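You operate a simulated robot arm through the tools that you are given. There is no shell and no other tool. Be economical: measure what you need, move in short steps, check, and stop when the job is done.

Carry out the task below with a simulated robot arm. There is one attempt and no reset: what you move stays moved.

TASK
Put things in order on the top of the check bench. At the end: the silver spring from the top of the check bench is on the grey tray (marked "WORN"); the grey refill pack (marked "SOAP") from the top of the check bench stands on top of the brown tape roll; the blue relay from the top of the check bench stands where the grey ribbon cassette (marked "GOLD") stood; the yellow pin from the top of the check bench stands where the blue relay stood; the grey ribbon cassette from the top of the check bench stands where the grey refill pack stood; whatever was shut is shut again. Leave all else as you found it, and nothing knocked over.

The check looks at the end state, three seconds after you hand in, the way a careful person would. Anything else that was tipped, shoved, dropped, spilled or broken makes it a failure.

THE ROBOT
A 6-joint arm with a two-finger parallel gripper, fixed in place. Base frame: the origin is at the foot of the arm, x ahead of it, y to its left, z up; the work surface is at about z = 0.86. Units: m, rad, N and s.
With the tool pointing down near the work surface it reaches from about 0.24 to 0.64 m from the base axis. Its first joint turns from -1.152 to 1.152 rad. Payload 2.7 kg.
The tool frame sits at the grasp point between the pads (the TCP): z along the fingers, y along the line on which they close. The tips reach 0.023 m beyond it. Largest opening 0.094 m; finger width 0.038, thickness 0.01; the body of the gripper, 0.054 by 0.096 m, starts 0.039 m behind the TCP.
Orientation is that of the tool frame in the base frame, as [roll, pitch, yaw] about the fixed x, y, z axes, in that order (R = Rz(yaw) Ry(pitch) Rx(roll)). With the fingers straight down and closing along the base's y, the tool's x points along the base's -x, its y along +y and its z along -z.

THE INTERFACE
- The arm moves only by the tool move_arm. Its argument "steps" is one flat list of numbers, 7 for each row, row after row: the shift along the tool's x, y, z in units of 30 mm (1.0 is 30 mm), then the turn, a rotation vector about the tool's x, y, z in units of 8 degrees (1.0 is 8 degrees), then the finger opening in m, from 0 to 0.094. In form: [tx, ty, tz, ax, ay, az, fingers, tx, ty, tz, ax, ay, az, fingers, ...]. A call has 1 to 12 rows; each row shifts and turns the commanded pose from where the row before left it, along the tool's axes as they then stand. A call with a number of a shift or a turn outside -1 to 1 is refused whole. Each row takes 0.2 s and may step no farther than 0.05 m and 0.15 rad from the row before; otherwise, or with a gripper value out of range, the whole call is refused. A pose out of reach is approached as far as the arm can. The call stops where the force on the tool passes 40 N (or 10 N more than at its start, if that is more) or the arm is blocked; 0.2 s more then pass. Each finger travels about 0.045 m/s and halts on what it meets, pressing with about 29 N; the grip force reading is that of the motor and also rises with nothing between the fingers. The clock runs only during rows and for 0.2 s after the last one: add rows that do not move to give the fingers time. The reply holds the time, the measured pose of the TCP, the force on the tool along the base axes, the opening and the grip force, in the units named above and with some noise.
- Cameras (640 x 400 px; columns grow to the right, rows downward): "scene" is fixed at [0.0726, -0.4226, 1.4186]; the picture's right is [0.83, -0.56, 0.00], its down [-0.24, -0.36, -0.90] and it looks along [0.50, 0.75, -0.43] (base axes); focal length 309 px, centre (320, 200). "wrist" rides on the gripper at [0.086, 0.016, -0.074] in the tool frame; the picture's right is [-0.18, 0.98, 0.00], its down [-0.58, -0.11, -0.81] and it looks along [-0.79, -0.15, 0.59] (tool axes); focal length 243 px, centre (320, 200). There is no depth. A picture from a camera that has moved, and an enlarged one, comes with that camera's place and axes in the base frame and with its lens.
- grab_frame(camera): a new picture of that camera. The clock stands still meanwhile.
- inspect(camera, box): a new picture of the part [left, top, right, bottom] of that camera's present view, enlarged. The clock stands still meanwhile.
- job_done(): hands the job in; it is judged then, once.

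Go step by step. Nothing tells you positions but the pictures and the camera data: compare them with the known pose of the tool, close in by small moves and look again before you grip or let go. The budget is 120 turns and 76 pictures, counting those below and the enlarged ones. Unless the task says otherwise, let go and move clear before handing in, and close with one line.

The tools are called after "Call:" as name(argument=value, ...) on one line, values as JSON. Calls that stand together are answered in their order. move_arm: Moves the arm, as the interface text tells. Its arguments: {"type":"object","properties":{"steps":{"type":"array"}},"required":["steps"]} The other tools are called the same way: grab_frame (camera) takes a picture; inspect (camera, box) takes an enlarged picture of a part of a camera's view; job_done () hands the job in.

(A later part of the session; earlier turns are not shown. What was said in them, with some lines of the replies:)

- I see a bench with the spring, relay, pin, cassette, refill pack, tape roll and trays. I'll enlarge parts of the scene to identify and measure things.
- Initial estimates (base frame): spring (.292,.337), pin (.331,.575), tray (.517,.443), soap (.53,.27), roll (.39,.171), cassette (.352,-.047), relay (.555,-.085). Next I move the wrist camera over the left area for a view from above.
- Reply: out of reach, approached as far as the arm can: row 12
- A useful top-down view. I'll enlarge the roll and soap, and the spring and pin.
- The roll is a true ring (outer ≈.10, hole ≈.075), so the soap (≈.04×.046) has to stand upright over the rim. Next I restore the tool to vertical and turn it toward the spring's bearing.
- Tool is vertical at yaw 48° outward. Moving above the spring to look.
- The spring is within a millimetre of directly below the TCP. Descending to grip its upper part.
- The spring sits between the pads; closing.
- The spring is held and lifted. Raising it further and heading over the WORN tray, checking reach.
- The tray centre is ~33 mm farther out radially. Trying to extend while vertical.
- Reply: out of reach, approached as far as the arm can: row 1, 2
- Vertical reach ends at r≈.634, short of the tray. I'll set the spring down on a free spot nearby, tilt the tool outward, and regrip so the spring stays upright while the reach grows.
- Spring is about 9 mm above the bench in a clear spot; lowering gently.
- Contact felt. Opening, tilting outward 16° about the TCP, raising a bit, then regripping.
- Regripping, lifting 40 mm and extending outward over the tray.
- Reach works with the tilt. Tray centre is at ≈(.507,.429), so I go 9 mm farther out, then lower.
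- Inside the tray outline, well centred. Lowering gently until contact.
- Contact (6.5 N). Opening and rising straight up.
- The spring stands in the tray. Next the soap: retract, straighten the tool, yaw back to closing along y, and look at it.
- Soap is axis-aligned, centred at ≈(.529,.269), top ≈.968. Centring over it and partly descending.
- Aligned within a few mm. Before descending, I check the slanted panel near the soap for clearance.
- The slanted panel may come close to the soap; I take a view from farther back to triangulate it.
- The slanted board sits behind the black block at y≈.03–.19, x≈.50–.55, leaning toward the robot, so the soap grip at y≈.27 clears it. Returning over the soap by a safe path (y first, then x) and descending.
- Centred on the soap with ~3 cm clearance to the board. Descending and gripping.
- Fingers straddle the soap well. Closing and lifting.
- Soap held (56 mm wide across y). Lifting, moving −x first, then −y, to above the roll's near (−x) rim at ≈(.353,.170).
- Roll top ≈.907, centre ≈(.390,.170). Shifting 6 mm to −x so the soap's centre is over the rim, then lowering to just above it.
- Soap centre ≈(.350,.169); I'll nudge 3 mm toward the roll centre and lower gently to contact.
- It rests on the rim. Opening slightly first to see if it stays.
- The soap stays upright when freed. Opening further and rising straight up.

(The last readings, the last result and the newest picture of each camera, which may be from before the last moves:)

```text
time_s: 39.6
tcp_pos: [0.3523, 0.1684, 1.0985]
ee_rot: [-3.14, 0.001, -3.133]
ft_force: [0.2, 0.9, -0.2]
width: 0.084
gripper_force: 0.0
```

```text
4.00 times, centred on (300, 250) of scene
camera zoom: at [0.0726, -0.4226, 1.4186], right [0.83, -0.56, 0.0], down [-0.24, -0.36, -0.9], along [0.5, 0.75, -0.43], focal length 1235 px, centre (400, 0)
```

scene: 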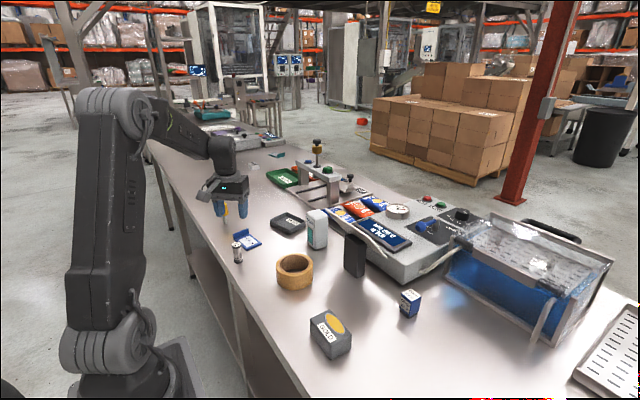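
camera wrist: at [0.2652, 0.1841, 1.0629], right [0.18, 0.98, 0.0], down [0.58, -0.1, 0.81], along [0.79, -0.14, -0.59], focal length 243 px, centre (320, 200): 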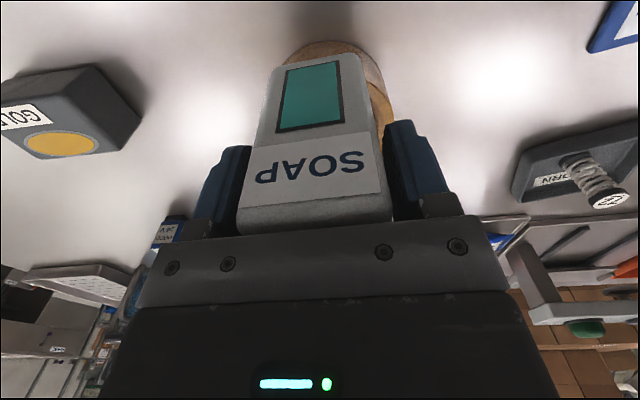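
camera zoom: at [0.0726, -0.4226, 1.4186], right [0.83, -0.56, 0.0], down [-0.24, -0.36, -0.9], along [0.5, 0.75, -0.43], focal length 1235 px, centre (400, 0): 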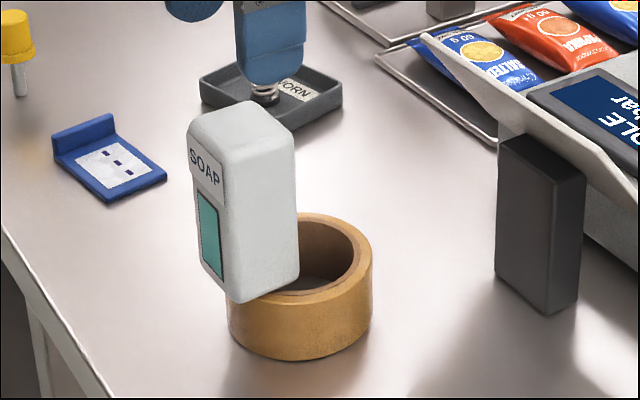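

Soap stands on the roll. Next the cassette: moving above it and looking.

Call:
move_arm(steps=[0, -0.9, 0, 0, 0, 0, 0.09, 0, -0.9, 0, 0, 0, 0, 0.093, 0, -0.9, 0, 0, 0, 0, 0.093, 0, -0.9, 0, 0, 0, 0, 0.093, 0, -0.9, 0, 0, 0, 0, 0.093, 0, -0.9, 0, 0, 0, 0, 0.093, 0, -0.9, 0, 0, 0, 0, 0.093, 0, -0.87, 0, 0, 0, 0, 0.093, 0, 0, 0.9, 0, 0, 0, 0.093, 0, 0, 0.9, 0, 0, 0, 0.093, 0, 0, 0.9, 0, 0, 0, 0.093])

Call:
grab_frame(camera="wrist")

Call:
inspect(camera="scene", box=[290, 260, 390, 380])

```text
time_s: 42.0
tcp_pos: [0.3537, -0.0462, 1.0174]
ee_rot: [-3.142, -0.001, -3.131]
ft_force: [-0.1, -0.3, -0.5]
width: 0.0933
gripper_force: 0.0
```

```text
34 pictures are left
camera wrist: at [0.2669, -0.0307, 1.0927], right [0.18, 0.98, 0.0], down [0.58, -0.1, 0.81], along [0.79, -0.14, -0.59], focal length 243 px, centre (320, 200)
```

wrist: 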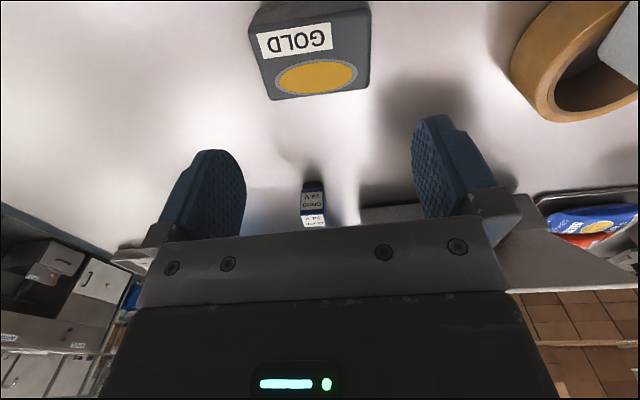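

```text
3.33 times, centred on (340, 320) of scene
camera zoom: at [0.0726, -0.4226, 1.4186], right [0.83, -0.56, 0.0], down [-0.24, -0.36, -0.9], along [0.5, 0.75, -0.43], focal length 1029 px, centre (253, -200)
```

zoom: 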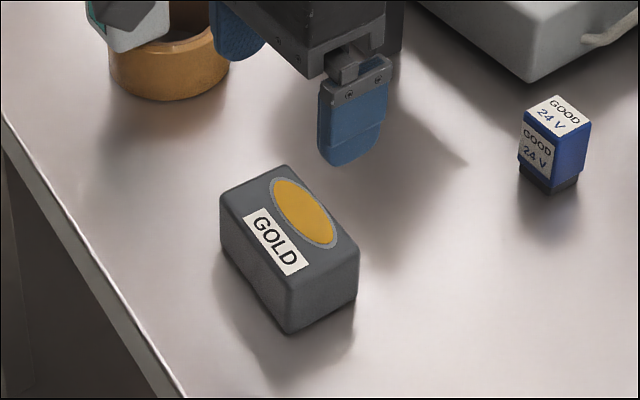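

Cassette centre ≈(.349,−.051), ~.078 long in y. Aligning and descending to just above it to check finger clearance.

Call:
move_arm(steps=[0.157, -0.17, 0.6, 0, 0, 0.3, 0.094, 0, 0, 0.9, 0, 0, 0, 0.094, 0, 0, 0.85, 0, 0, 0, 0.094, 0, 0, 0, 0, 0, 0, 0.094])

Call:
grab_frame(camera="wrist")

Call:
inspect(camera="scene", box=[290, 270, 390, 370])

```text
time_s: 43.0
tcp_pos: [0.3501, -0.0512, 0.947]
ee_rot: [3.141, 0.001, 3.108]
ft_force: [-0.4, 0.0, 0.0]
width: 0.0941
gripper_force: 0.0
```

```text
32 pictures are left
camera wrist: at [0.2636, -0.0319, 1.023], right [0.22, 0.98, 0.0], down [0.58, -0.13, 0.81], along [0.79, -0.17, -0.59], focal length 243 px, centre (320, 200)
```

wrist: 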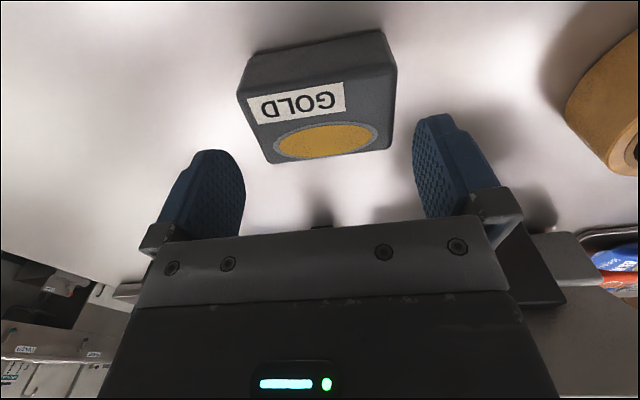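

```text
4.00 times, centred on (340, 320) of scene
camera zoom: at [0.0726, -0.4226, 1.4186], right [0.83, -0.56, 0.0], down [-0.24, -0.36, -0.9], along [0.5, 0.75, -0.43], focal length 1235 px, centre (240, -280)
```

zoom: 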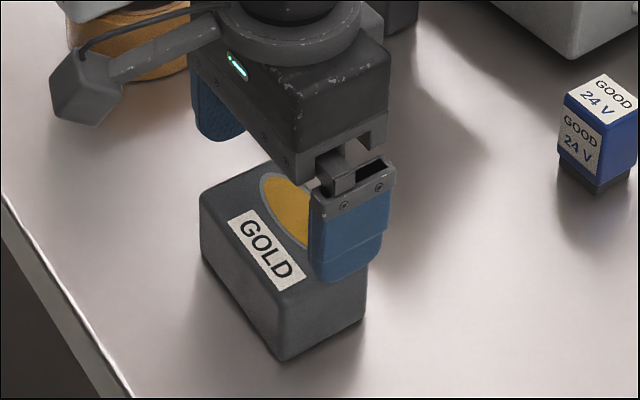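

Cassette is centred between the fingers (~5 mm clearance each side). Descending carefully.

Call:
move_arm(steps=[-0.12, 0.02, 0.3, 0, 0, 0, 0.094, 0, 0, 0.3, 0, 0, 0, 0.094, 0, 0, 0.3, 0, 0, 0, 0.094, 0, 0, 0.4, 0, 0, 0, 0.094, 0, 0, 0.5, 0, 0, 0, 0.094, 0, 0, 0, 0, 0, 0, 0.094])

```text
time_s: 44.4
tcp_pos: [0.3548, -0.0523, 0.8928]
ee_rot: [3.141, 0.001, 3.109]
ft_force: [-0.2, 0.3, 0.1]
width: 0.0939
gripper_force: 0.0
```

No contact on the way down. Closing and lifting.

Call:
move_arm(steps=[0, 0, 0, 0, 0, 0, 0.06, 0, 0, 0, 0, 0, 0, 0.06, 0, 0, 0, 0, 0, 0, 0.06, 0, 0, -0.3, 0, 0, 0, 0.06, 0, 0, -0.8, 0, 0, 0, 0.06])

Call:
inspect(camera="scene", box=[290, 270, 390, 370])

```text
time_s: 45.6
tcp_pos: [0.3545, -0.051, 0.9257]
ee_rot: [3.141, 0.0, 3.108]
ft_force: [0.7, 0.6, -0.3]
width: 0.0847
gripper_force: 29.1
```

```text
4.00 times, centred on (340, 320) of scene
camera zoom: at [0.0726, -0.4226, 1.4186], right [0.83, -0.56, 0.0], down [-0.24, -0.36, -0.9], along [0.5, 0.75, -0.43], focal length 1235 px, centre (240, -280)
```

zoom: 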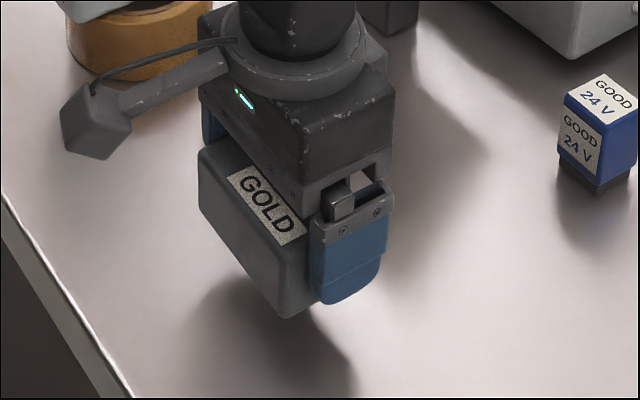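

Cassette held. Lifting high, then traversing over the roll/soap at safe height.

Call:
move_arm(steps=[0, 0, -0.98, 0, 0, 0, 0.06, 0, 0, -0.98, 0, 0, 0, 0.06, 0, 0, -0.98, 0, 0, 0, 0.06, 0, 0, -0.98, 0, 0, 0, 0.06, 0, 0, -0.98, 0, 0, 0, 0.06, 0, 0, -0.98, 0, 0, 0, 0.06, 0, 0.98, 0, 0, 0, 0, 0.06, 0, 0.98, 0, 0, 0, 0, 0.06, 0, 0.98, 0, 0, 0, 0, 0.06, 0, 0.98, 0, 0, 0, 0, 0.06, 0, 0.98, 0, 0, 0, 0, 0.06])

Call:
move_arm(steps=[0, 0.99, 0, 0, 0, 0, 0.06, 0, 0.99, 0, 0, 0, 0, 0.06, 0, 0.99, 0, 0, 0, 0, 0.06, 0, 0.99, 0, 0, 0, 0, 0.06, 0, 0.99, 0, 0, 0, 0, 0.06, 0, 0.99, 0, 0, 0, 0, 0.06, -0.9, 0, 0, 0, 0, 0, 0.06, -0.9, 0, 0, 0, 0, 0, 0.06, -0.9, 0, 0, 0, 0, 0, 0.06, -0.9, 0, 0, 0, 0, 0, 0.06, -0.9, 0, 0, 0, 0, 0, 0.06, -0.9, 0, 0, 0, 0, 0, 0.06])

Call:
grab_frame(camera="scene")

```text
time_s: 48.0
tcp_pos: [0.3579, 0.0964, 1.103]
ee_rot: [-3.141, 0.0, 3.106]
ft_force: [0.6, -0.3, -1.2]
width: 0.0845
gripper_force: 28.6
```

```text
time_s: 50.6
tcp_pos: [0.5255, 0.2672, 1.1017]
ee_rot: [-3.139, -0.001, 3.109]
ft_force: [0.3, 0.2, 0.6]
width: 0.0848
gripper_force: 29.5
```

```text
29 pictures are left
```

scene: 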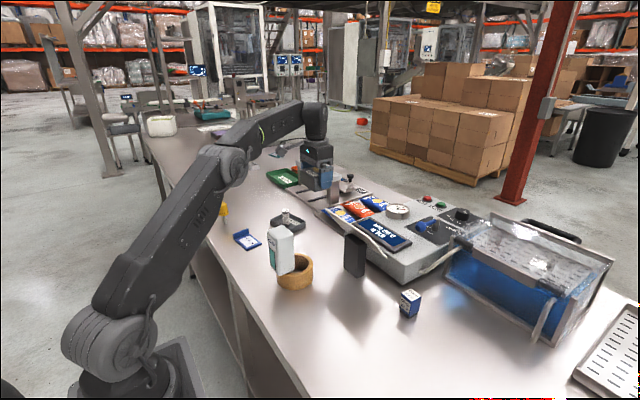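

Above the soap's former spot. Fine adjusting and descending most of the way.

Call:
move_arm(steps=[-0.11, 0.14, 0.9, 0, 0, 0, 0.06, 0, 0, 0.95, 0, 0, 0, 0.06, 0, 0, 0.95, 0, 0, 0, 0.06, 0, 0, 0.95, 0, 0, 0, 0.06, 0, 0, 0.95, 0, 0, 0, 0.06, 0, 0, 0.95, 0, 0, 0, 0.06, 0, 0, 0, 0, 0, 0, 0.06])

Call:
inspect(camera="scene", box=[260, 170, 400, 270])

```text
time_s: 52.2
tcp_pos: [0.5321, 0.2712, 0.9327]
ee_rot: [3.141, -0.001, 3.107]
ft_force: [-0.1, 0.2, -1.6]
width: 0.0848
gripper_force: 28.1
```

```text
4.00 times, centred on (330, 220) of scene
camera zoom: at [0.0726, -0.4226, 1.4186], right [0.83, -0.56, 0.0], down [-0.24, -0.36, -0.9], along [0.5, 0.75, -0.43], focal length 1235 px, centre (280, 120)
```

zoom: 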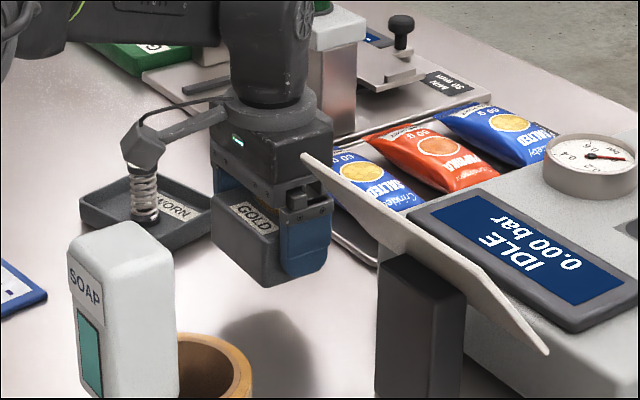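

Call:
move_arm(steps=[0.08, 0, 0.5, 0, 0, 0, 0.06, 0, 0, 0.5, 0, 0, 0, 0.06, 0, 0, 0.17, 0, 0, 0, 0.06, 0, 0, 0.08, 0, 0, 0, 0.06, 0, 0, 0, 0, 0, 0, 0.06])

```text
time_s: 53.4
tcp_pos: [0.527, 0.2732, 0.8959]
ee_rot: [-3.141, 0.001, 3.11]
ft_force: [-0.3, -0.5, -1.9]
width: 0.0847
gripper_force: 29.2
```

Call:
move_arm(steps=[0, 0, 0.06, 0, 0, 0, 0.06, 0, 0, 0.04, 0, 0, 0, 0.06, 0, 0, 0, 0, 0, 0, 0.06])

```text
time_s: 54.2
tcp_pos: [0.5278, 0.2737, 0.8935]
ee_rot: [3.141, 0.0, 3.109]
ft_force: [0.2, -0.7, 0.3]
width: 0.0846
gripper_force: 29.1
```

Call:
move_arm(steps=[0, 0, 0.03, 0, 0, 0, 0.06, 0, 0, 0, 0, 0, 0, 0.06])

```text
time_s: 54.8
tcp_pos: [0.528, 0.2729, 0.8933]
ee_rot: [3.141, 0.002, 3.108]
ft_force: [-3.1, -2.8, 11.1]
width: 0.0847
gripper_force: 29.4
```

Firm contact. Opening fully and rising straight up.

Call:
move_arm(steps=[0, 0, -0.03, 0, 0, 0, 0.094, 0, 0, 0, 0, 0, 0, 0.094, 0, 0, 0, 0, 0, 0, 0.094, 0, 0, -0.3, 0, 0, 0, 0.094, 0, 0, -0.6, 0, 0, 0, 0.094, 0, 0, -0.9, 0, 0, 0, 0.094, 0, 0, -0.9, 0, 0, 0, 0.094, 0, 0, -0.9, 0, 0, 0, 0.094, 0, 0, -0.9, 0, 0, 0, 0.094, 0.9, 0, 0, 0, 0, 0, 0.09, 0.9, 0, 0, 0, 0, 0, 0.08])

Call:
inspect(camera="scene", box=[260, 170, 400, 270])

```text
time_s: 57.2
tcp_pos: [0.4718, 0.2737, 1.0284]
ee_rot: [-3.141, -0.002, 3.11]
ft_force: [-0.3, 0.6, -0.3]
width: 0.08
gripper_force: 0.1
```

```text
4.00 times, centred on (330, 220) of scene
camera zoom: at [0.0726, -0.4226, 1.4186], right [0.83, -0.56, 0.0], down [-0.24, -0.36, -0.9], along [0.5, 0.75, -0.43], focal length 1235 px, centre (280, 120)
```

zoom: 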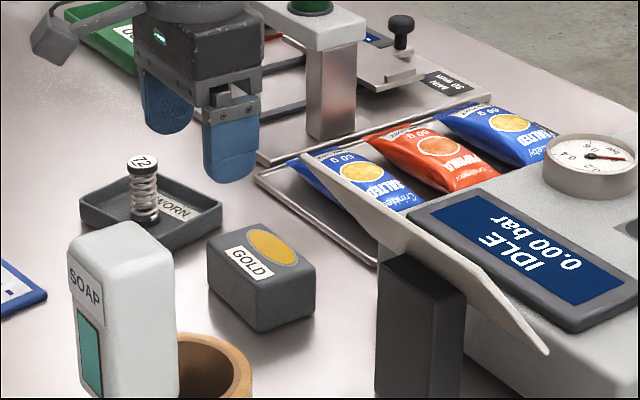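

Cassette placed neatly. Now the relay: back off high, traverse clear of board and soap.

Call:
move_arm(steps=[0.6, 0, -0.8, 0, 0, -0.24, 0.07, 0.6, 0, -0.8, 0, 0, 0, 0.06, 0.6, 0, -0.8, 0, 0, 0, 0.06, 0.6, -0.4, 0, 0, 0, 0, 0.06, 0, -0.98, 0, 0, 0, 0, 0.06, 0, -0.98, 0, 0, 0, 0, 0.06, 0, -0.98, 0, 0, 0, 0, 0.06, 0, -0.98, 0, 0, 0, 0, 0.06, 0, -0.98, 0, 0, 0, 0, 0.06, 0, -0.98, 0, 0, 0, 0, 0.06, 0, -0.98, 0, 0, 0, 0, 0.06, 0, -0.98, 0, 0, 0, 0, 0.06])

Call:
move_arm(steps=[0, -0.98, 0, 0, 0, 0, 0.06, 0, -0.98, 0, 0, 0, 0, 0.06, 0, -0.98, 0, 0, 0, 0, 0.06, 0, -0.8, 0, 0, 0, 0, 0.06, -0.8, 0, 0, 0, 0, 0, 0.06, -0.9, 0, 0.3, 0, 0, 0, 0.06, -0.9, 0, 0.3, 0, 0, 0, 0.06, -0.9, 0, 0.3, 0, 0, 0, 0.06, -0.9, 0, 0.5, 0, 0, 0, 0.06, -0.4, 0, 0.8, 0, 0, 0, 0.06])

Call:
grab_frame(camera="wrist")

```text
time_s: 59.8
tcp_pos: [0.402, 0.0288, 1.1003]
ee_rot: [3.141, 0.001, 3.142]
ft_force: [-0.4, -0.8, 0.6]
width: 0.0604
gripper_force: 0.0
```

```text
time_s: 62.0
tcp_pos: [0.5452, -0.0836, 1.0349]
ee_rot: [3.14, 0.0, 3.141]
ft_force: [0.0, 0.2, -1.4]
width: 0.0599
gripper_force: 0.0
```

```text
26 pictures are left
camera wrist: at [0.4581, -0.068, 1.1101], right [0.18, 0.98, 0.0], down [0.58, -0.11, 0.81], along [0.79, -0.15, -0.59], focal length 243 px, centre (320, 200)
```

wrist: 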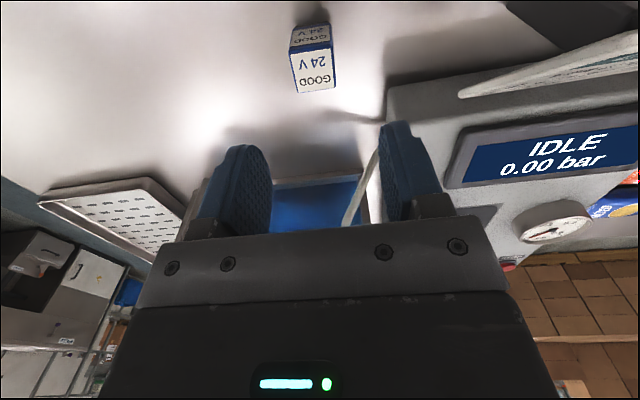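

Relay centre ≈(.551,−.088). Aligning and descending partway.

Call:
move_arm(steps=[-0.2, -0.15, 0.8, 0, 0, 0, 0.06, 0, 0, 0.9, 0, 0, 0, 0.06, 0, 0, 0.8, 0, 0, 0, 0.06, 0, 0, 0, 0, 0, 0, 0.06])

Call:
grab_frame(camera="wrist")

Call:
inspect(camera="scene", box=[360, 240, 460, 330])

```text
time_s: 63.0
tcp_pos: [0.5501, -0.0891, 0.9589]
ee_rot: [-3.14, 0.0, -3.141]
ft_force: [-0.7, 0.7, -0.7]
width: 0.06
gripper_force: 0.1
```

```text
25 pictures are left
camera wrist: at [0.4647, -0.073, 1.0336], right [0.18, 0.98, 0.0], down [0.58, -0.11, 0.81], along [0.79, -0.15, -0.59], focal length 243 px, centre (320, 200)
```

wrist: 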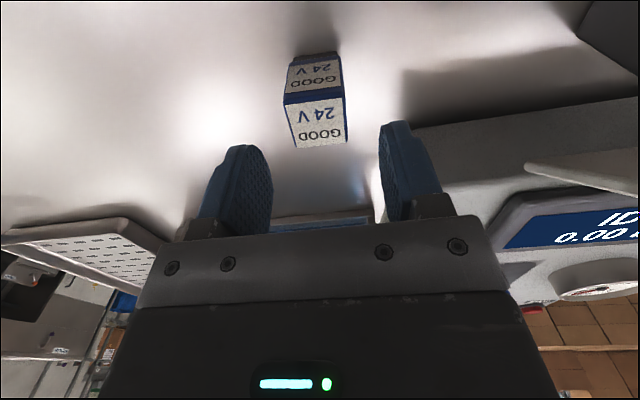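

```text
4.44 times, centred on (410, 285) of scene
camera zoom: at [0.0726, -0.4226, 1.4186], right [0.83, -0.56, 0.0], down [-0.24, -0.36, -0.9], along [0.5, 0.75, -0.43], focal length 1372 px, centre (-80, -178)
```

zoom: 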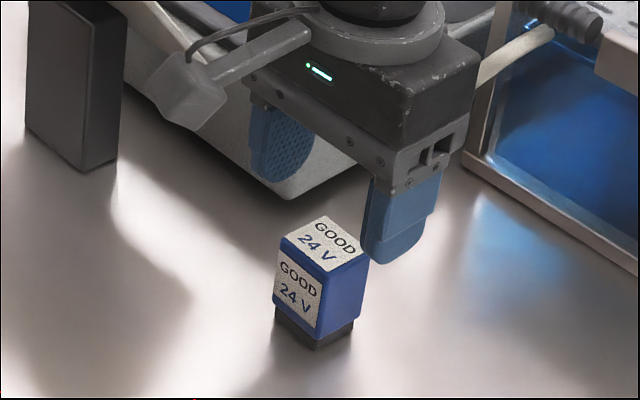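

Call:
move_arm(steps=[-0.07, -0.05, 0.7, 0, 0, 0, 0.06, 0, 0, 0.8, 0, 0, 0, 0.06, 0, 0, 0.7, 0, 0, 0, 0.06, 0, 0, 0, 0, 0, 0, 0.06, 0, 0, 0, 0, 0, 0, 0.015, 0, 0, 0, 0, 0, 0, 0.015, 0, 0, 0, 0, 0, 0, 0.015, 0, 0, 0, 0, 0, 0, 0.015])

Call:
inspect(camera="scene", box=[360, 240, 460, 330])

```text
time_s: 64.8
tcp_pos: [0.5541, -0.0902, 0.8923]
ee_rot: [3.141, 0.0, 3.138]
ft_force: [0.1, 0.5, 0.4]
width: 0.0336
gripper_force: 29.2
```

```text
4.44 times, centred on (410, 285) of scene
camera zoom: at [0.0726, -0.4226, 1.4186], right [0.83, -0.56, 0.0], down [-0.24, -0.36, -0.9], along [0.5, 0.75, -0.43], focal length 1372 px, centre (-80, -178)
```

zoom: 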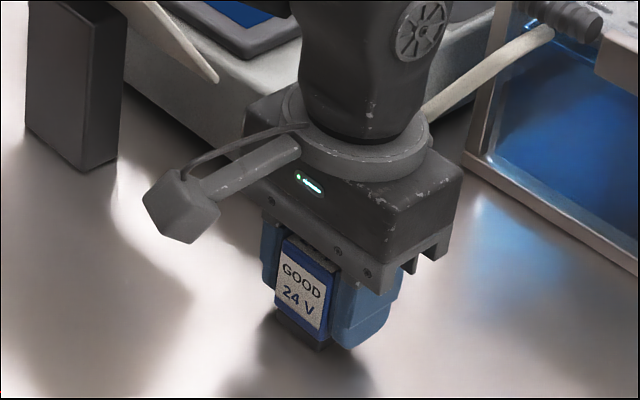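

Relay gripped (33.6 mm). Lifting and moving to the cassette's old spot (.353,−.051).

Call:
move_arm(steps=[0, 0, -0.8, 0, 0, 0, 0.015, 0, 0, -0.9, 0, 0, 0, 0.015, 0.955, 0.186, 0, 0, 0, 0, 0.015, 0.955, 0.186, 0, 0, 0, 0, 0.015, 0.955, 0.186, 0, 0, 0, 0, 0.015, 0.955, 0.186, 0, 0, 0, 0, 0.015, 0.955, 0.186, 0, 0, 0, 0, 0.015, 0.955, 0.186, 0, 0, 0, 0, 0.015, 0.955, 0.186, 0, 0, 0, 0, 0.015, 0, 0, 0.7, 0, 0, 0, 0.015, 0, 0, 0.6, 0, 0, 0, 0.015, 0, 0, 0.2, 0, 0, 0, 0.015])

Call:
inspect(camera="scene", box=[290, 270, 390, 370])

```text
time_s: 67.4
tcp_pos: [0.352, -0.0512, 0.8982]
ee_rot: [3.141, 0.0, -3.141]
ft_force: [0.0, -0.1, 0.1]
width: 0.0335
gripper_force: 29.0
```

```text
4.00 times, centred on (340, 320) of scene
camera zoom: at [0.0726, -0.4226, 1.4186], right [0.83, -0.56, 0.0], down [-0.24, -0.36, -0.9], along [0.5, 0.75, -0.43], focal length 1235 px, centre (240, -280)
```

zoom: 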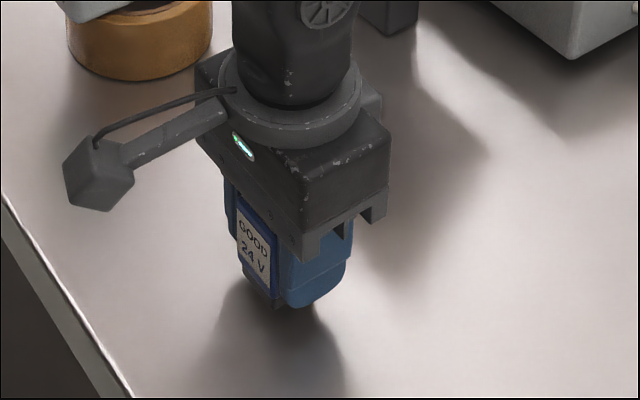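

Call:
move_arm(steps=[0, 0, 0.1, 0, 0, 0, 0.015, 0, 0, 0.06, 0, 0, 0, 0.015, 0, 0, 0.03, 0, 0, 0, 0.015, 0, 0, 0, 0, 0, 0, 0.015])

```text
time_s: 68.4
tcp_pos: [0.3532, -0.0505, 0.8934]
ee_rot: [-3.14, 0.001, -3.141]
ft_force: [0.0, 0.3, -0.2]
width: 0.0333
gripper_force: 29.1
```

Call:
move_arm(steps=[0, 0, 0.04, 0, 0, 0, 0.015, 0, 0, 0, 0, 0, 0, 0.015])

```text
time_s: 69.0
tcp_pos: [0.3543, -0.0501, 0.8902]
ee_rot: [-3.141, -0.001, 3.141]
ft_force: [-0.2, 1.6, -0.9]
width: 0.0336
gripper_force: 29.1
```

Call:
move_arm(steps=[0, 0, 0.03, 0, 0, 0, 0.015, 0, 0, 0, 0, 0, 0, 0.015])

```text
time_s: 69.6
tcp_pos: [0.3542, -0.0512, 0.8908]
ee_rot: [-3.14, 0.002, 3.141]
ft_force: [-3.6, 3.1, 15.6]
width: 0.0336
gripper_force: 29.0
```

Contact. Relieving slightly, opening and rising.

Call:
move_arm(steps=[0, 0, -0.03, 0, 0, 0, 0.015, 0, 0, 0, 0, 0, 0, 0.05, 0, 0, 0, 0, 0, 0, 0.06, 0, 0, 0, 0, 0, 0, 0.06, 0, 0, -0.4, 0, 0, 0, 0.06, 0, 0, -0.9, 0, 0, 0, 0.06, 0, 0, -0.9, 0, 0, 0, 0.06, 0, 0, -0.9, 0, 0, 0, 0.06, 0, 0, -0.9, 0, 0, 0, 0.06, 0, 0, -0.9, 0, 0, 0, 0.06, 0, 0, -0.9, 0, 0, 0, 0.06])

Call:
grab_frame(camera="scene")

```text
time_s: 72.0
tcp_pos: [0.3543, -0.0519, 1.0647]
ee_rot: [3.141, 0.001, -3.141]
ft_force: [0.3, 0.0, 0.8]
width: 0.0601
gripper_force: 0.1
```

```text
21 pictures are left
```

scene: 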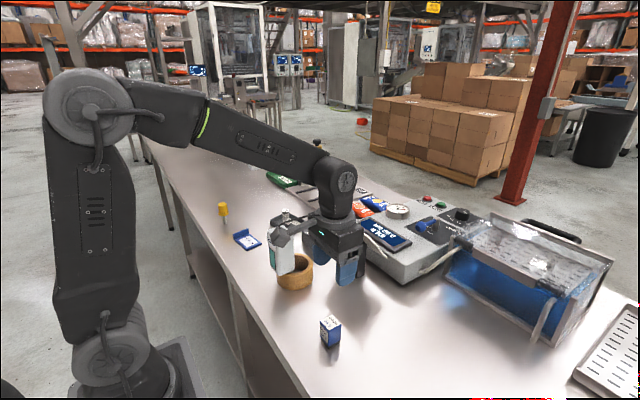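

Relay stands in place. Now the pin: raise and traverse left toward it.

Call:
move_arm(steps=[0.3, 0.3, -0.9, 0, 0, 0, 0.07, 0.3, 0.9, -0.4, 0, 0, 0, 0.07, 0.3, 0.98, 0, 0, 0, 0, 0.07, 0.3, 0.98, 0, 0, 0, 0, 0.07, 0.3, 0.98, 0, 0, 0, 0, 0.07, 0.3, 0.98, 0, 0, 0, 0, 0.07, 0, 0.98, 0, 0, 0, 0, 0.07, 0, 0.98, 0, 0, 0, 0, 0.07, 0, 0.98, 0, 0, 0, 0, 0.07, 0, 0.98, 0, 0, 0, 0, 0.07, 0, 0.98, 0, 0, 0, 0, 0.07, 0, 0.98, 0, 0, 0, 0, 0.07])

Call:
move_arm(steps=[0, 0.98, 0, 0, 0, 0, 0.07, 0, 0.98, 0, 0, 0, 0, 0.07, 0, 0.98, 0, 0, 0, 0, 0.07, 0, 0, 0, 0, 0, -1, 0.07, 0, 0, 0, 0, 0, -1, 0.07, 0, 0, 0, 0, 0, -1, 0.07, 0, 0, 0, 0, 0, -1, 0.07, 0, 0, 0, 0, 0, -1, 0.07, 0, 0, 0, 0, 0, -1, 0.07, 0, 0, 0, 0, 0, -1, 0.07, 0, 0, 0, 0, 0, -0.5, 0.07])

Call:
grab_frame(camera="wrist")

```text
time_s: 74.6
tcp_pos: [0.3014, 0.2814, 1.1064]
ee_rot: [-3.141, 0.0, 3.141]
ft_force: [0.1, -0.1, 0.0]
width: 0.0703
gripper_force: 0.1
```

```text
time_s: 77.0
tcp_pos: [0.2994, 0.3681, 1.1045]
ee_rot: [-3.141, 0.0, -2.093]
ft_force: [-0.1, -0.3, -0.5]
width: 0.0702
gripper_force: 0.1
```

```text
20 pictures are left
camera wrist: at [0.2416, 0.3011, 1.1803], right [-0.76, 0.65, 0.0], down [0.38, 0.45, 0.81], along [0.52, 0.61, -0.59], focal length 243 px, centre (320, 200)
```

wrist: 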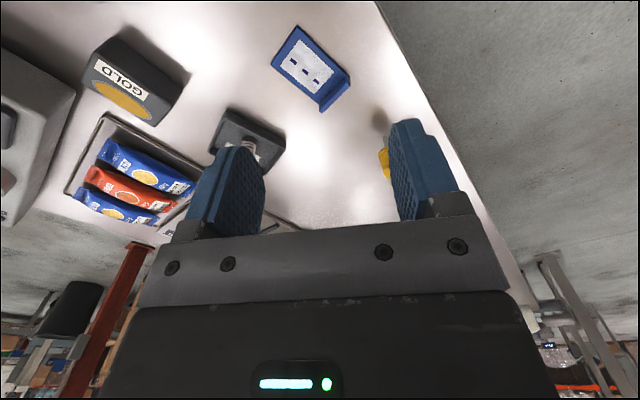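

The pin is hidden behind the right finger. Tilting outward 16° and shifting toward it for a clear view.

Call:
move_arm(steps=[0, 0, 0, 0, -1, 0, 0.07, 0, 0, 0, 0, -1, 0, 0.07, -0.658, 0.48, 0.605, 0, 0, 0, 0.07, -0.658, 0.48, 0.605, 0, 0, 0, 0.07, -0.658, 0.48, 0.605, 0, 0, 0, 0.07, -0.658, 0.48, 0.605, 0, 0, 0, 0.07, -0.658, 0.48, 0.605, 0, 0, 0, 0.07])

Call:
grab_frame(camera="wrist")

Call:
inspect(camera="scene", box=[190, 160, 270, 240])

```text
time_s: 78.6
tcp_pos: [0.306, 0.5041, 1.0455]
ee_rot: [3.14, 0.279, -2.095]
ft_force: [0.2, -0.3, -0.5]
width: 0.0699
gripper_force: 0.1
out of reach, approached as far as the arm can: row 7
```

```text
19 pictures are left
camera wrist: at [0.2405, 0.4216, 1.0943], right [-0.76, 0.64, 0.05], down [0.26, 0.24, 0.94], along [0.59, 0.73, -0.35], focal length 243 px, centre (320, 200)
```

wrist: 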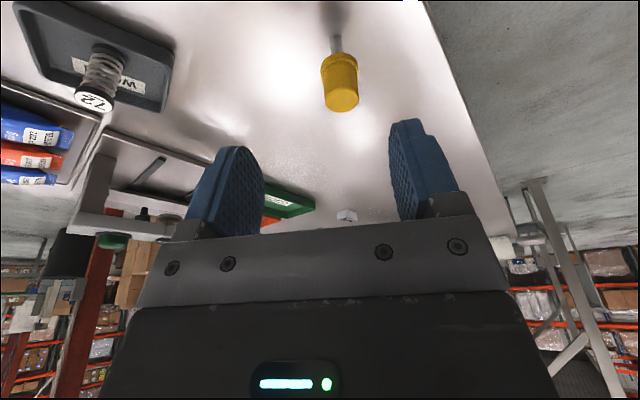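

```text
5.00 times, centred on (230, 200) of scene
camera zoom: at [0.0726, -0.4226, 1.4186], right [0.83, -0.56, 0.0], down [-0.24, -0.36, -0.9], along [0.5, 0.75, -0.43], focal length 1544 px, centre (770, 200)
```

zoom: 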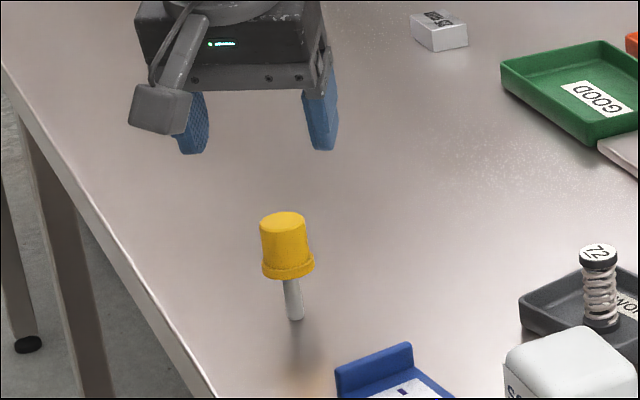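

Joint limit restricts the bearing at this yaw. The pin is at ≈(.329,.566). I'll turn the tilt direction toward +y (closing along x), which shifts the wrist favourably, and move nearer.

Call:
move_arm(steps=[0, 0, 0, -0.2415, 0, -0.841, 0.07, 0, 0, 0, -0.2415, 0, -0.841, 0.07, 0, 0, 0, -0.2415, 0, -0.841, 0.07, 0, 0, 0, -0.2415, 0, -0.841, 0.07, -0.55, -0.36, 0.59, 0, 0, 0, 0.07, -0.55, -0.36, 0.59, 0, 0, 0, 0.07])

Call:
grab_frame(camera="wrist")

```text
time_s: 80.0
tcp_pos: [0.3309, 0.5436, 1.0201]
ee_rot: [-3.141, 0.28, -1.604]
ft_force: [0.8, 0.9, -0.1]
width: 0.0699
gripper_force: 0.1
```

```text
17 pictures are left
camera wrist: at [0.3089, 0.4402, 1.0699], right [-0.98, 0.21, 0.05], down [0.12, 0.33, 0.94], along [0.18, 0.92, -0.35], focal length 243 px, centre (320, 200)
```

wrist: 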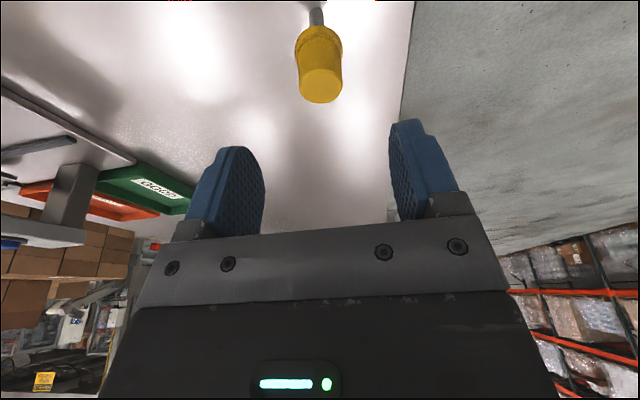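

The pin's cap axis is at ≈(.331,.567) — reachable. Aligning over it, then descending around the cap.

Call:
move_arm(steps=[-0.75, 0, 0.215, 0, 0, 0, 0.07, 0.26, 0, 0.9, 0, 0, 0, 0.07, 0, 0, 0, 0, 0, 0, 0.07])

Call:
grab_frame(camera="wrist")

```text
time_s: 80.8
tcp_pos: [0.3285, 0.5675, 0.9938]
ee_rot: [3.141, 0.28, -1.605]
ft_force: [0.5, 1.4, 0.0]
width: 0.0701
gripper_force: 0.0
```

```text
16 pictures are left
camera wrist: at [0.3094, 0.4638, 1.042], right [-0.98, 0.21, 0.05], down [0.12, 0.33, 0.94], along [0.18, 0.92, -0.35], focal length 243 px, centre (320, 200)
```

wrist: 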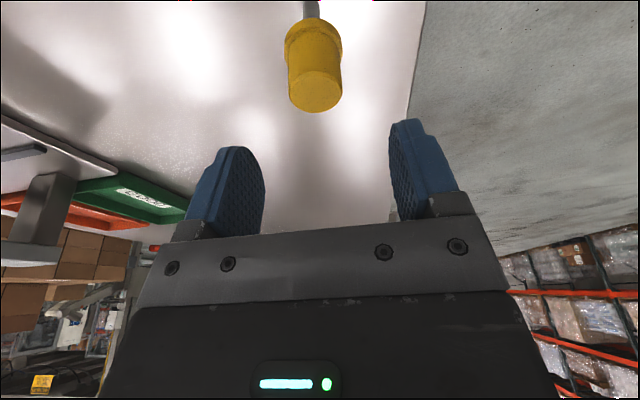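

Aligned within 2 mm. Descending to the cap.

Call:
move_arm(steps=[0.24, 0, 0.7, 0, 0, 0, 0.07, 0.204, 0, 0.711, 0, 0, 0, 0.07, 0.204, 0, 0.711, 0, 0, 0, 0.07, 0, 0, 0, 0, 0, 0, 0.07])

Call:
grab_frame(camera="wrist")

Call:
inspect(camera="scene", box=[190, 170, 260, 240])

```text
time_s: 81.8
tcp_pos: [0.3306, 0.5669, 0.9251]
ee_rot: [3.141, 0.279, -1.606]
ft_force: [-0.6, 0.5, 0.1]
width: 0.0701
gripper_force: 0.0
```

```text
15 pictures are left
camera wrist: at [0.3104, 0.463, 0.9742], right [-0.98, 0.21, 0.05], down [0.12, 0.33, 0.94], along [0.18, 0.92, -0.35], focal length 243 px, centre (320, 200)
```

wrist: 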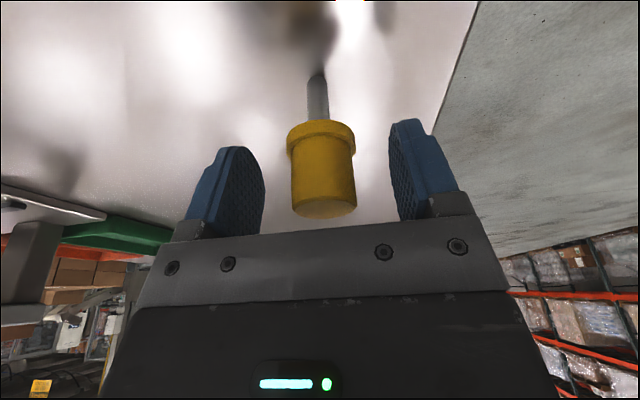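

```text
5.71 times, centred on (225, 205) of scene
camera zoom: at [0.0726, -0.4226, 1.4186], right [0.83, -0.56, 0.0], down [-0.24, -0.36, -0.9], along [0.5, 0.75, -0.43], focal length 1764 px, centre (863, 171)
```

zoom: 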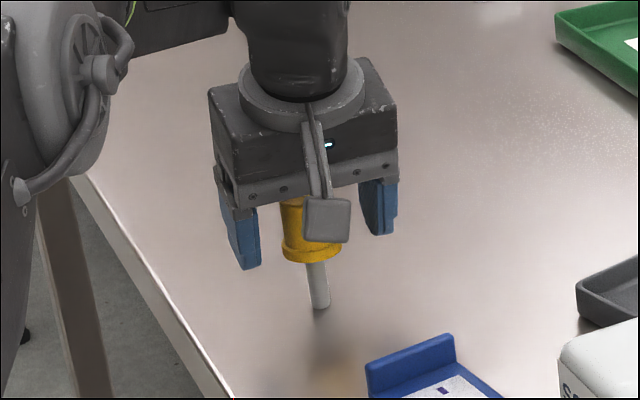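

Raising ~10 mm so the pads grip the straight cap above its flange, then closing.

Call:
move_arm(steps=[-0.092, 0, -0.32, 0, 0, 0, 0.07, 0, 0, 0, 0, 0, 0, 0.07, 0, 0, 0, 0, 0, 0, 0.015, 0, 0, 0, 0, 0, 0, 0.015, 0, 0, 0, 0, 0, 0, 0.015, 0, 0, 0, 0, 0, 0, 0.015])

Call:
grab_frame(camera="wrist")

```text
time_s: 83.2
tcp_pos: [0.3306, 0.5668, 0.9353]
ee_rot: [3.141, 0.279, -1.606]
ft_force: [0.0, 0.1, -0.1]
width: 0.0295
gripper_force: 28.9
```

```text
13 pictures are left
camera wrist: at [0.3099, 0.4626, 0.9843], right [-0.98, 0.21, 0.05], down [0.12, 0.33, 0.94], along [0.18, 0.92, -0.35], focal length 243 px, centre (320, 200)
```

wrist: 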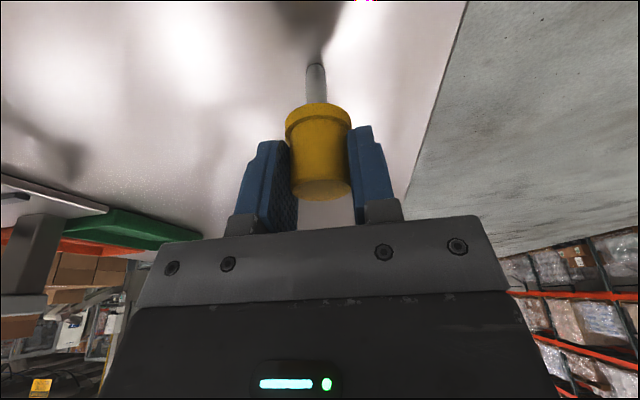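

Cap firmly held (29.5 mm). Lifting and retracting inward and high.

Call:
move_arm(steps=[-0.14, 0, -0.48, 0, 0, 0, 0.015, -0.27, 0, -0.942, 0, 0, 0, 0.015, -0.27, 0, -0.942, 0, 0, 0, 0.015, -0.27, 0, -0.942, 0, 0, 0, 0.015, 0.631, 0, -0.701, 0, 0, 0, 0.015, 0.631, 0, -0.701, 0, 0, 0, 0.015, 0.631, 0, -0.701, 0, 0, 0, 0.015, 0.631, 0, -0.701, 0, 0, 0, 0.015, 0.631, 0, -0.701, 0, 0, 0, 0.015, 0.631, 0, -0.701, 0, 0, 0, 0.015, 0.932, 0, -0.268, 0, 0, 0, 0.015, 0.932, 0, -0.268, 0, 0, 0, 0.015])

Call:
grab_frame(camera="wrist")

```text
time_s: 85.8
tcp_pos: [0.3224, 0.3652, 1.1284]
ee_rot: [-3.141, 0.281, -1.606]
ft_force: [0.6, -0.4, -1.1]
width: 0.0292
gripper_force: 29.2
```

```text
12 pictures are left
camera wrist: at [0.3016, 0.2613, 1.178], right [-0.98, 0.21, 0.05], down [0.12, 0.33, 0.94], along [0.18, 0.92, -0.35], focal length 243 px, centre (320, 200)
```

wrist: 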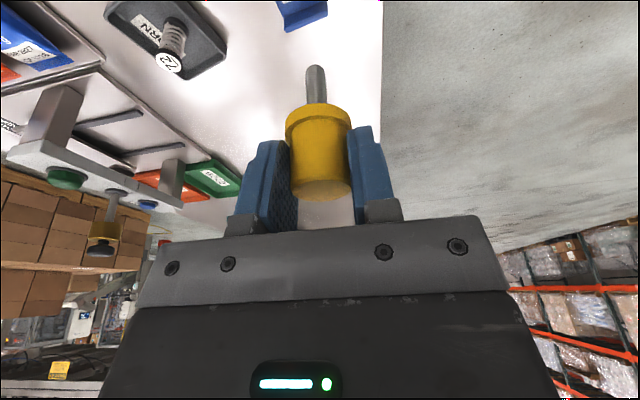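

The pin is unchanged in the grip. Rotating about the vertical so the tilt points along +x, then traversing.

Call:
move_arm(steps=[0, 0, 0, 0.276, 0, 0.961, 0.015, 0, 0, 0, 0.276, 0, 0.961, 0.015, 0, 0, 0, 0.276, 0, 0.961, 0.015, 0, 0, 0, 0.276, 0, 0.961, 0.015, 0, 0, 0, 0.276, 0, 0.961, 0.015, 0, 0, 0, 0.276, 0, 0.961, 0.015, 0, 0, 0, 0.276, 0, 0.961, 0.015, 0, 0, 0, 0.276, 0, 0.961, 0.015, 0, 0, 0, 0.276, 0, 0.961, 0.015, 0, 0, 0, 0.276, 0, 0.961, 0.015, 0, 0, 0, 0.276, 0, 0.961, 0.015])

```text
time_s: 88.2
tcp_pos: [0.3237, 0.3625, 1.1279]
ee_rot: [-3.14, 0.278, 3.139]
ft_force: [0.4, -0.9, -0.9]
width: 0.0296
gripper_force: 29.3
```

Call:
move_arm(steps=[0, -0.98, 0, 0, 0, 0, 0.015, 0, -0.98, 0, 0, 0, 0, 0.015, 0, -0.98, 0, 0, 0, 0, 0.015, 0, -0.98, 0, 0, 0, 0, 0.015, 0, -0.98, 0, 0, 0, 0, 0.015, 0, -0.98, 0, 0, 0, 0, 0.015, 0, -0.98, 0, 0, 0, 0, 0.015, 0, -0.98, 0, 0, 0, 0, 0.015, 0, -0.98, 0, 0, 0, 0, 0.015, 0, -0.98, 0, 0, 0, 0, 0.015, 0, -0.98, 0, 0, 0, 0, 0.015, 0, -0.98, 0, 0, 0, 0, 0.015])

Call:
move_arm(steps=[0, -0.83, 0, 0, 0, 0, 0.015, 0, -0.83, 0, 0, 0, 0, 0.015, 0, -0.83, 0, 0, 0, 0, 0.015, 0, -0.83, 0, 0, 0, 0, 0.015, -0.914, 0, 0.262, 0, 0, 0, 0.015, -0.914, 0, 0.262, 0, 0, 0, 0.015, -0.914, 0, 0.262, 0, 0, 0, 0.015, -0.914, 0, 0.262, 0, 0, 0, 0.015, -0.914, 0, 0.262, 0, 0, 0, 0.015, -0.914, 0, 0.262, 0, 0, 0, 0.015, -0.914, 0, 0.262, 0, 0, 0, 0.015, -0.914, 0, 0.262, 0, 0, 0, 0.015])

Call:
grab_frame(camera="scene")

```text
time_s: 90.8
tcp_pos: [0.3223, 0.0099, 1.1264]
ee_rot: [-3.14, 0.279, -3.141]
ft_force: [-0.2, 0.5, -1.7]
width: 0.0292
gripper_force: 29.2
```

```text
time_s: 93.4
tcp_pos: [0.5518, -0.0901, 1.1277]
ee_rot: [3.141, 0.282, -3.141]
ft_force: [0.3, -0.8, -0.9]
width: 0.0297
gripper_force: 28.9
```

```text
11 pictures are left
```

scene: 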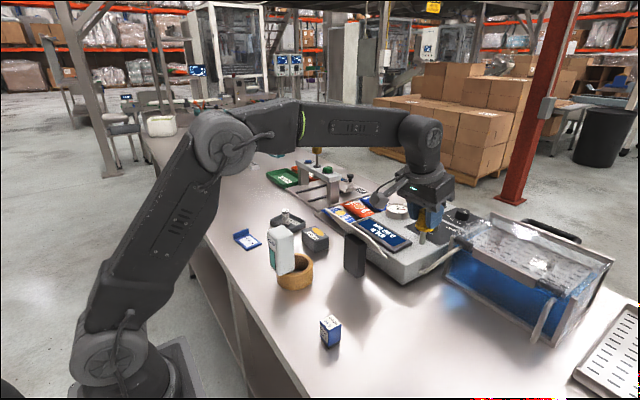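

Over the relay's old spot. Descending to ~10 mm above.

Call:
move_arm(steps=[0.276, 0, 0.961, 0, 0, 0, 0.015, 0.276, 0, 0.961, 0, 0, 0, 0.015, 0.276, 0, 0.961, 0, 0, 0, 0.015, 0.276, 0, 0.961, 0, 0, 0, 0.015, 0.276, 0, 0.961, 0, 0, 0, 0.015, 0.276, 0, 0.961, 0, 0, 0, 0.015, 0, 0, 0, 0, 0, 0, 0.015])

Call:
inspect(camera="scene", box=[360, 240, 460, 330])

Call:
inspect(camera="wrist", box=[220, 20, 420, 220])

```text
time_s: 95.0
tcp_pos: [0.5513, -0.088, 0.9491]
ee_rot: [-3.141, 0.281, 3.141]
ft_force: [-0.2, 0.1, -0.6]
width: 0.0293
gripper_force: 28.9
```

```text
4.44 times, centred on (410, 285) of scene
camera zoom: at [0.0726, -0.4226, 1.4186], right [0.83, -0.56, 0.0], down [-0.24, -0.36, -0.9], along [0.5, 0.75, -0.43], focal length 1372 px, centre (-80, -178)
```

zoom: 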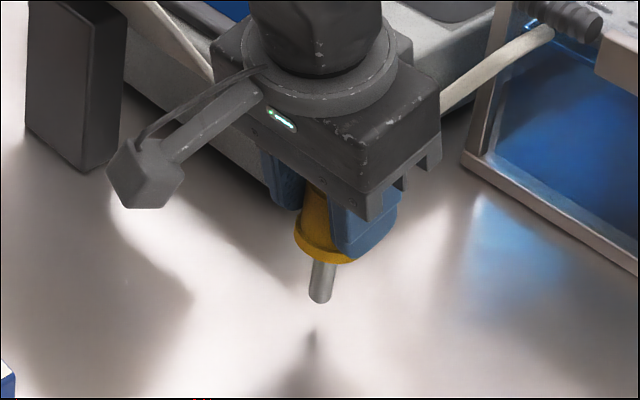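

```text
2.00 times, centred on (320, 120) of wrist
camera zoom: at [0.4463, -0.0715, 0.998], right [0.18, 0.98, 0.05], down [0.34, -0.11, 0.94], along [0.93, -0.15, -0.35], focal length 485 px, centre (320, 360)
```

zoom: 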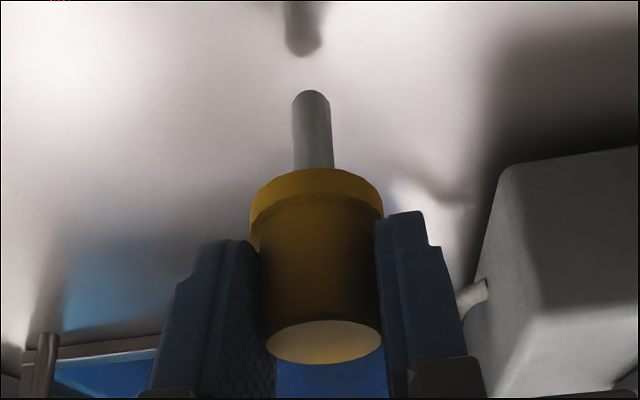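

The pin hangs exactly as it was grasped. Lowering gently.

Call:
move_arm(steps=[0.04, -0.04, 0.24, 0, 0, 0, 0.015, 0.033, 0, 0.115, 0, 0, 0, 0.015, 0.008, 0, 0.029, 0, 0, 0, 0.015, 0, 0, 0, 0, 0, 0, 0.015])

```text
time_s: 96.0
tcp_pos: [0.5533, -0.0895, 0.9372]
ee_rot: [3.141, 0.279, -3.14]
ft_force: [0.1, 0.1, -0.2]
width: 0.0292
gripper_force: 29.5
```

Call:
move_arm(steps=[0.011, 0, 0.038, 0, 0, 0, 0.015, 0, 0, 0, 0, 0, 0, 0.015])

```text
time_s: 96.6
tcp_pos: [0.5509, -0.0892, 0.9352]
ee_rot: [-3.141, 0.278, -3.141]
ft_force: [-0.3, 0.7, 0.6]
width: 0.0295
gripper_force: 29.1
```

Call:
move_arm(steps=[0.007, 0, 0.024, 0, 0, 0, 0.015, 0, 0, 0, 0, 0, 0, 0.015])

```text
time_s: 97.2
tcp_pos: [0.5521, -0.0912, 0.9346]
ee_rot: [3.141, 0.278, -3.141]
ft_force: [-0.1, 0.2, 0.2]
width: 0.0293
gripper_force: 29.2
```

Call:
move_arm(steps=[0.006, 0, 0.02, 0, 0, 0, 0.015, 0, 0, 0, 0, 0, 0, 0.015])

Call:
inspect(camera="scene", box=[380, 260, 440, 320])

```text
time_s: 97.8
tcp_pos: [0.5529, -0.09, 0.934]
ee_rot: [3.141, 0.281, -3.141]
ft_force: [-0.1, 2.1, 3.6]
width: 0.0295
gripper_force: 28.4
```

```text
6.67 times, centred on (410, 290) of scene
camera zoom: at [0.0725, -0.4226, 1.4186], right [0.83, -0.56, 0.0], down [-0.24, -0.36, -0.9], along [0.5, 0.75, -0.43], focal length 2058 px, centre (-280, -400)
```

zoom: 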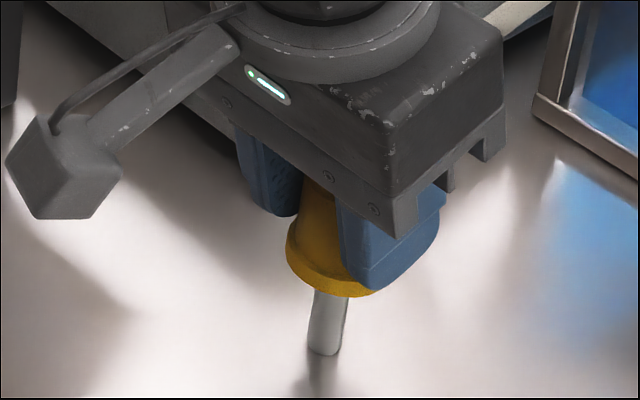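

Light contact. Opening slowly.

Call:
move_arm(steps=[0, 0, 0, 0, 0, 0, 0.031, 0, 0, 0, 0, 0, 0, 0.032, 0, 0, 0, 0, 0, 0, 0.034, 0, 0, 0, 0, 0, 0, 0.036, 0, 0, 0, 0, 0, 0, 0.036])

Call:
inspect(camera="wrist", box=[220, 20, 420, 220])

```text
time_s: 99.0
tcp_pos: [0.5531, -0.0902, 0.9337]
ee_rot: [3.141, 0.278, 3.14]
ft_force: [1.0, 0.0, -0.7]
width: 0.036
gripper_force: 0.1
```

```text
2.00 times, centred on (320, 120) of wrist
camera zoom: at [0.4477, -0.0744, 0.9834], right [0.18, 0.98, 0.05], down [0.34, -0.11, 0.94], along [0.93, -0.15, -0.35], focal length 485 px, centre (320, 360)
```

zoom: 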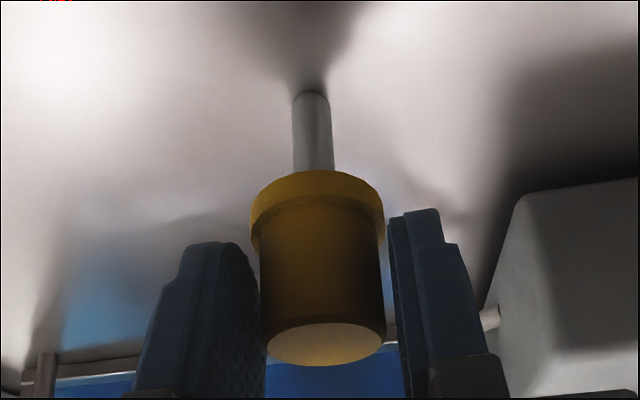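

The pin stands free. Opening wider and rising straight up, then backing off.

Call:
move_arm(steps=[0, 0, 0, 0, 0, 0, 0.05, 0, 0, 0, 0, 0, 0, 0.068, 0, 0, 0, 0, 0, 0, 0.07, 0, 0, 0, 0, 0, 0, 0.07, -0.083, 0, -0.288, 0, 0, 0, 0.07, -0.2, 0, -0.7, 0, 0, 0, 0.07, -0.25, 0, -0.87, 0, 0, 0, 0.07, -0.25, 0, -0.87, 0, 0, 0, 0.07, -0.25, 0, -0.87, 0, 0, 0, 0.07, -0.25, 0, -0.87, 0, 0, 0, 0.07, 0.8, 0, -0.23, 0, 0, 0, 0.07, 0.8, 0, -0.23, 0, 0, 0, 0.07])

Call:
grab_frame(camera="scene")

```text
time_s: 101.6
tcp_pos: [0.5012, -0.092, 1.0738]
ee_rot: [-3.141, 0.281, 3.141]
ft_force: [-0.1, -0.2, 0.9]
width: 0.0704
gripper_force: 0.0
```

```text
6 pictures are left
```

scene: 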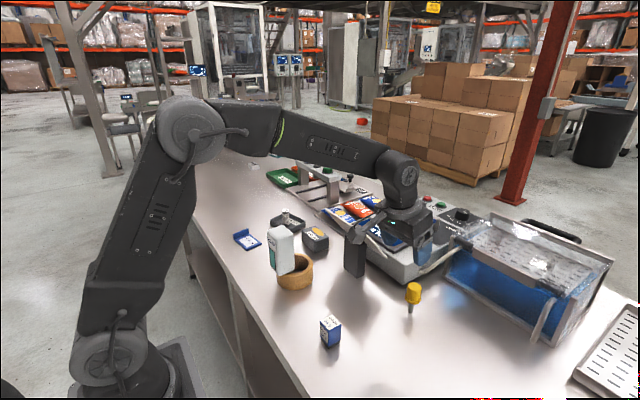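

Everything seems in order. Backing the arm off a little and doing a final close check.

Call:
move_arm(steps=[0.6, -0.2, -0.8, 0, 0, 0, 0.07, 0.6, -0.2, -0.8, 0, 0, 0, 0.07, 0.6, -0.2, -0.8, 0, 0, 0, 0.07, 0.6, 0, -0.5, 0, 0, 0, 0.07])

Call:
inspect(camera="scene", box=[220, 190, 460, 360])

```text
time_s: 102.6
tcp_pos: [0.409, -0.1088, 1.1376]
ee_rot: [3.141, 0.28, 3.141]
ft_force: [0.6, 0.2, 0.4]
width: 0.0698
gripper_force: 0.0
```

```text
2.35 times, centred on (340, 275) of scene
camera zoom: at [0.0726, -0.4226, 1.4186], right [0.83, -0.56, 0.0], down [-0.24, -0.36, -0.9], along [0.5, 0.75, -0.43], focal length 726 px, centre (273, 24)
```

zoom: 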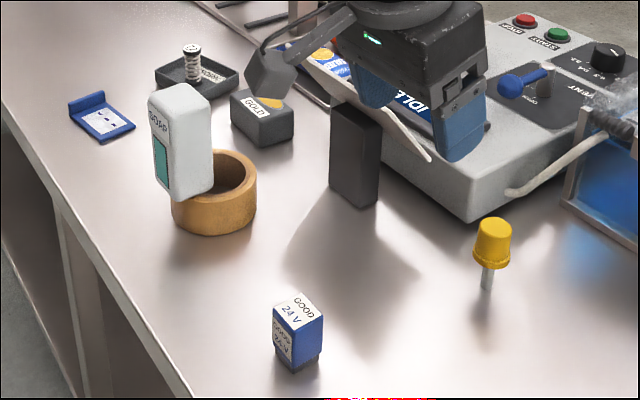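

All five items stand in their places, nothing else has moved, and the gripper is empty and clear, so I'm handing in.

Call:
job_done()

```text
The job is handed in.
```

I moved all five items, and each was standing upright in its place in the final picture. The spring is on the WORN tray and the soap refill pack is on the tape roll. The relay is where the cassette stood, the pin is where the relay stood, and the cassette is where the refill pack stood. The refill pack rests on the roll's rim, because the hole is wide enough for it to drop through.
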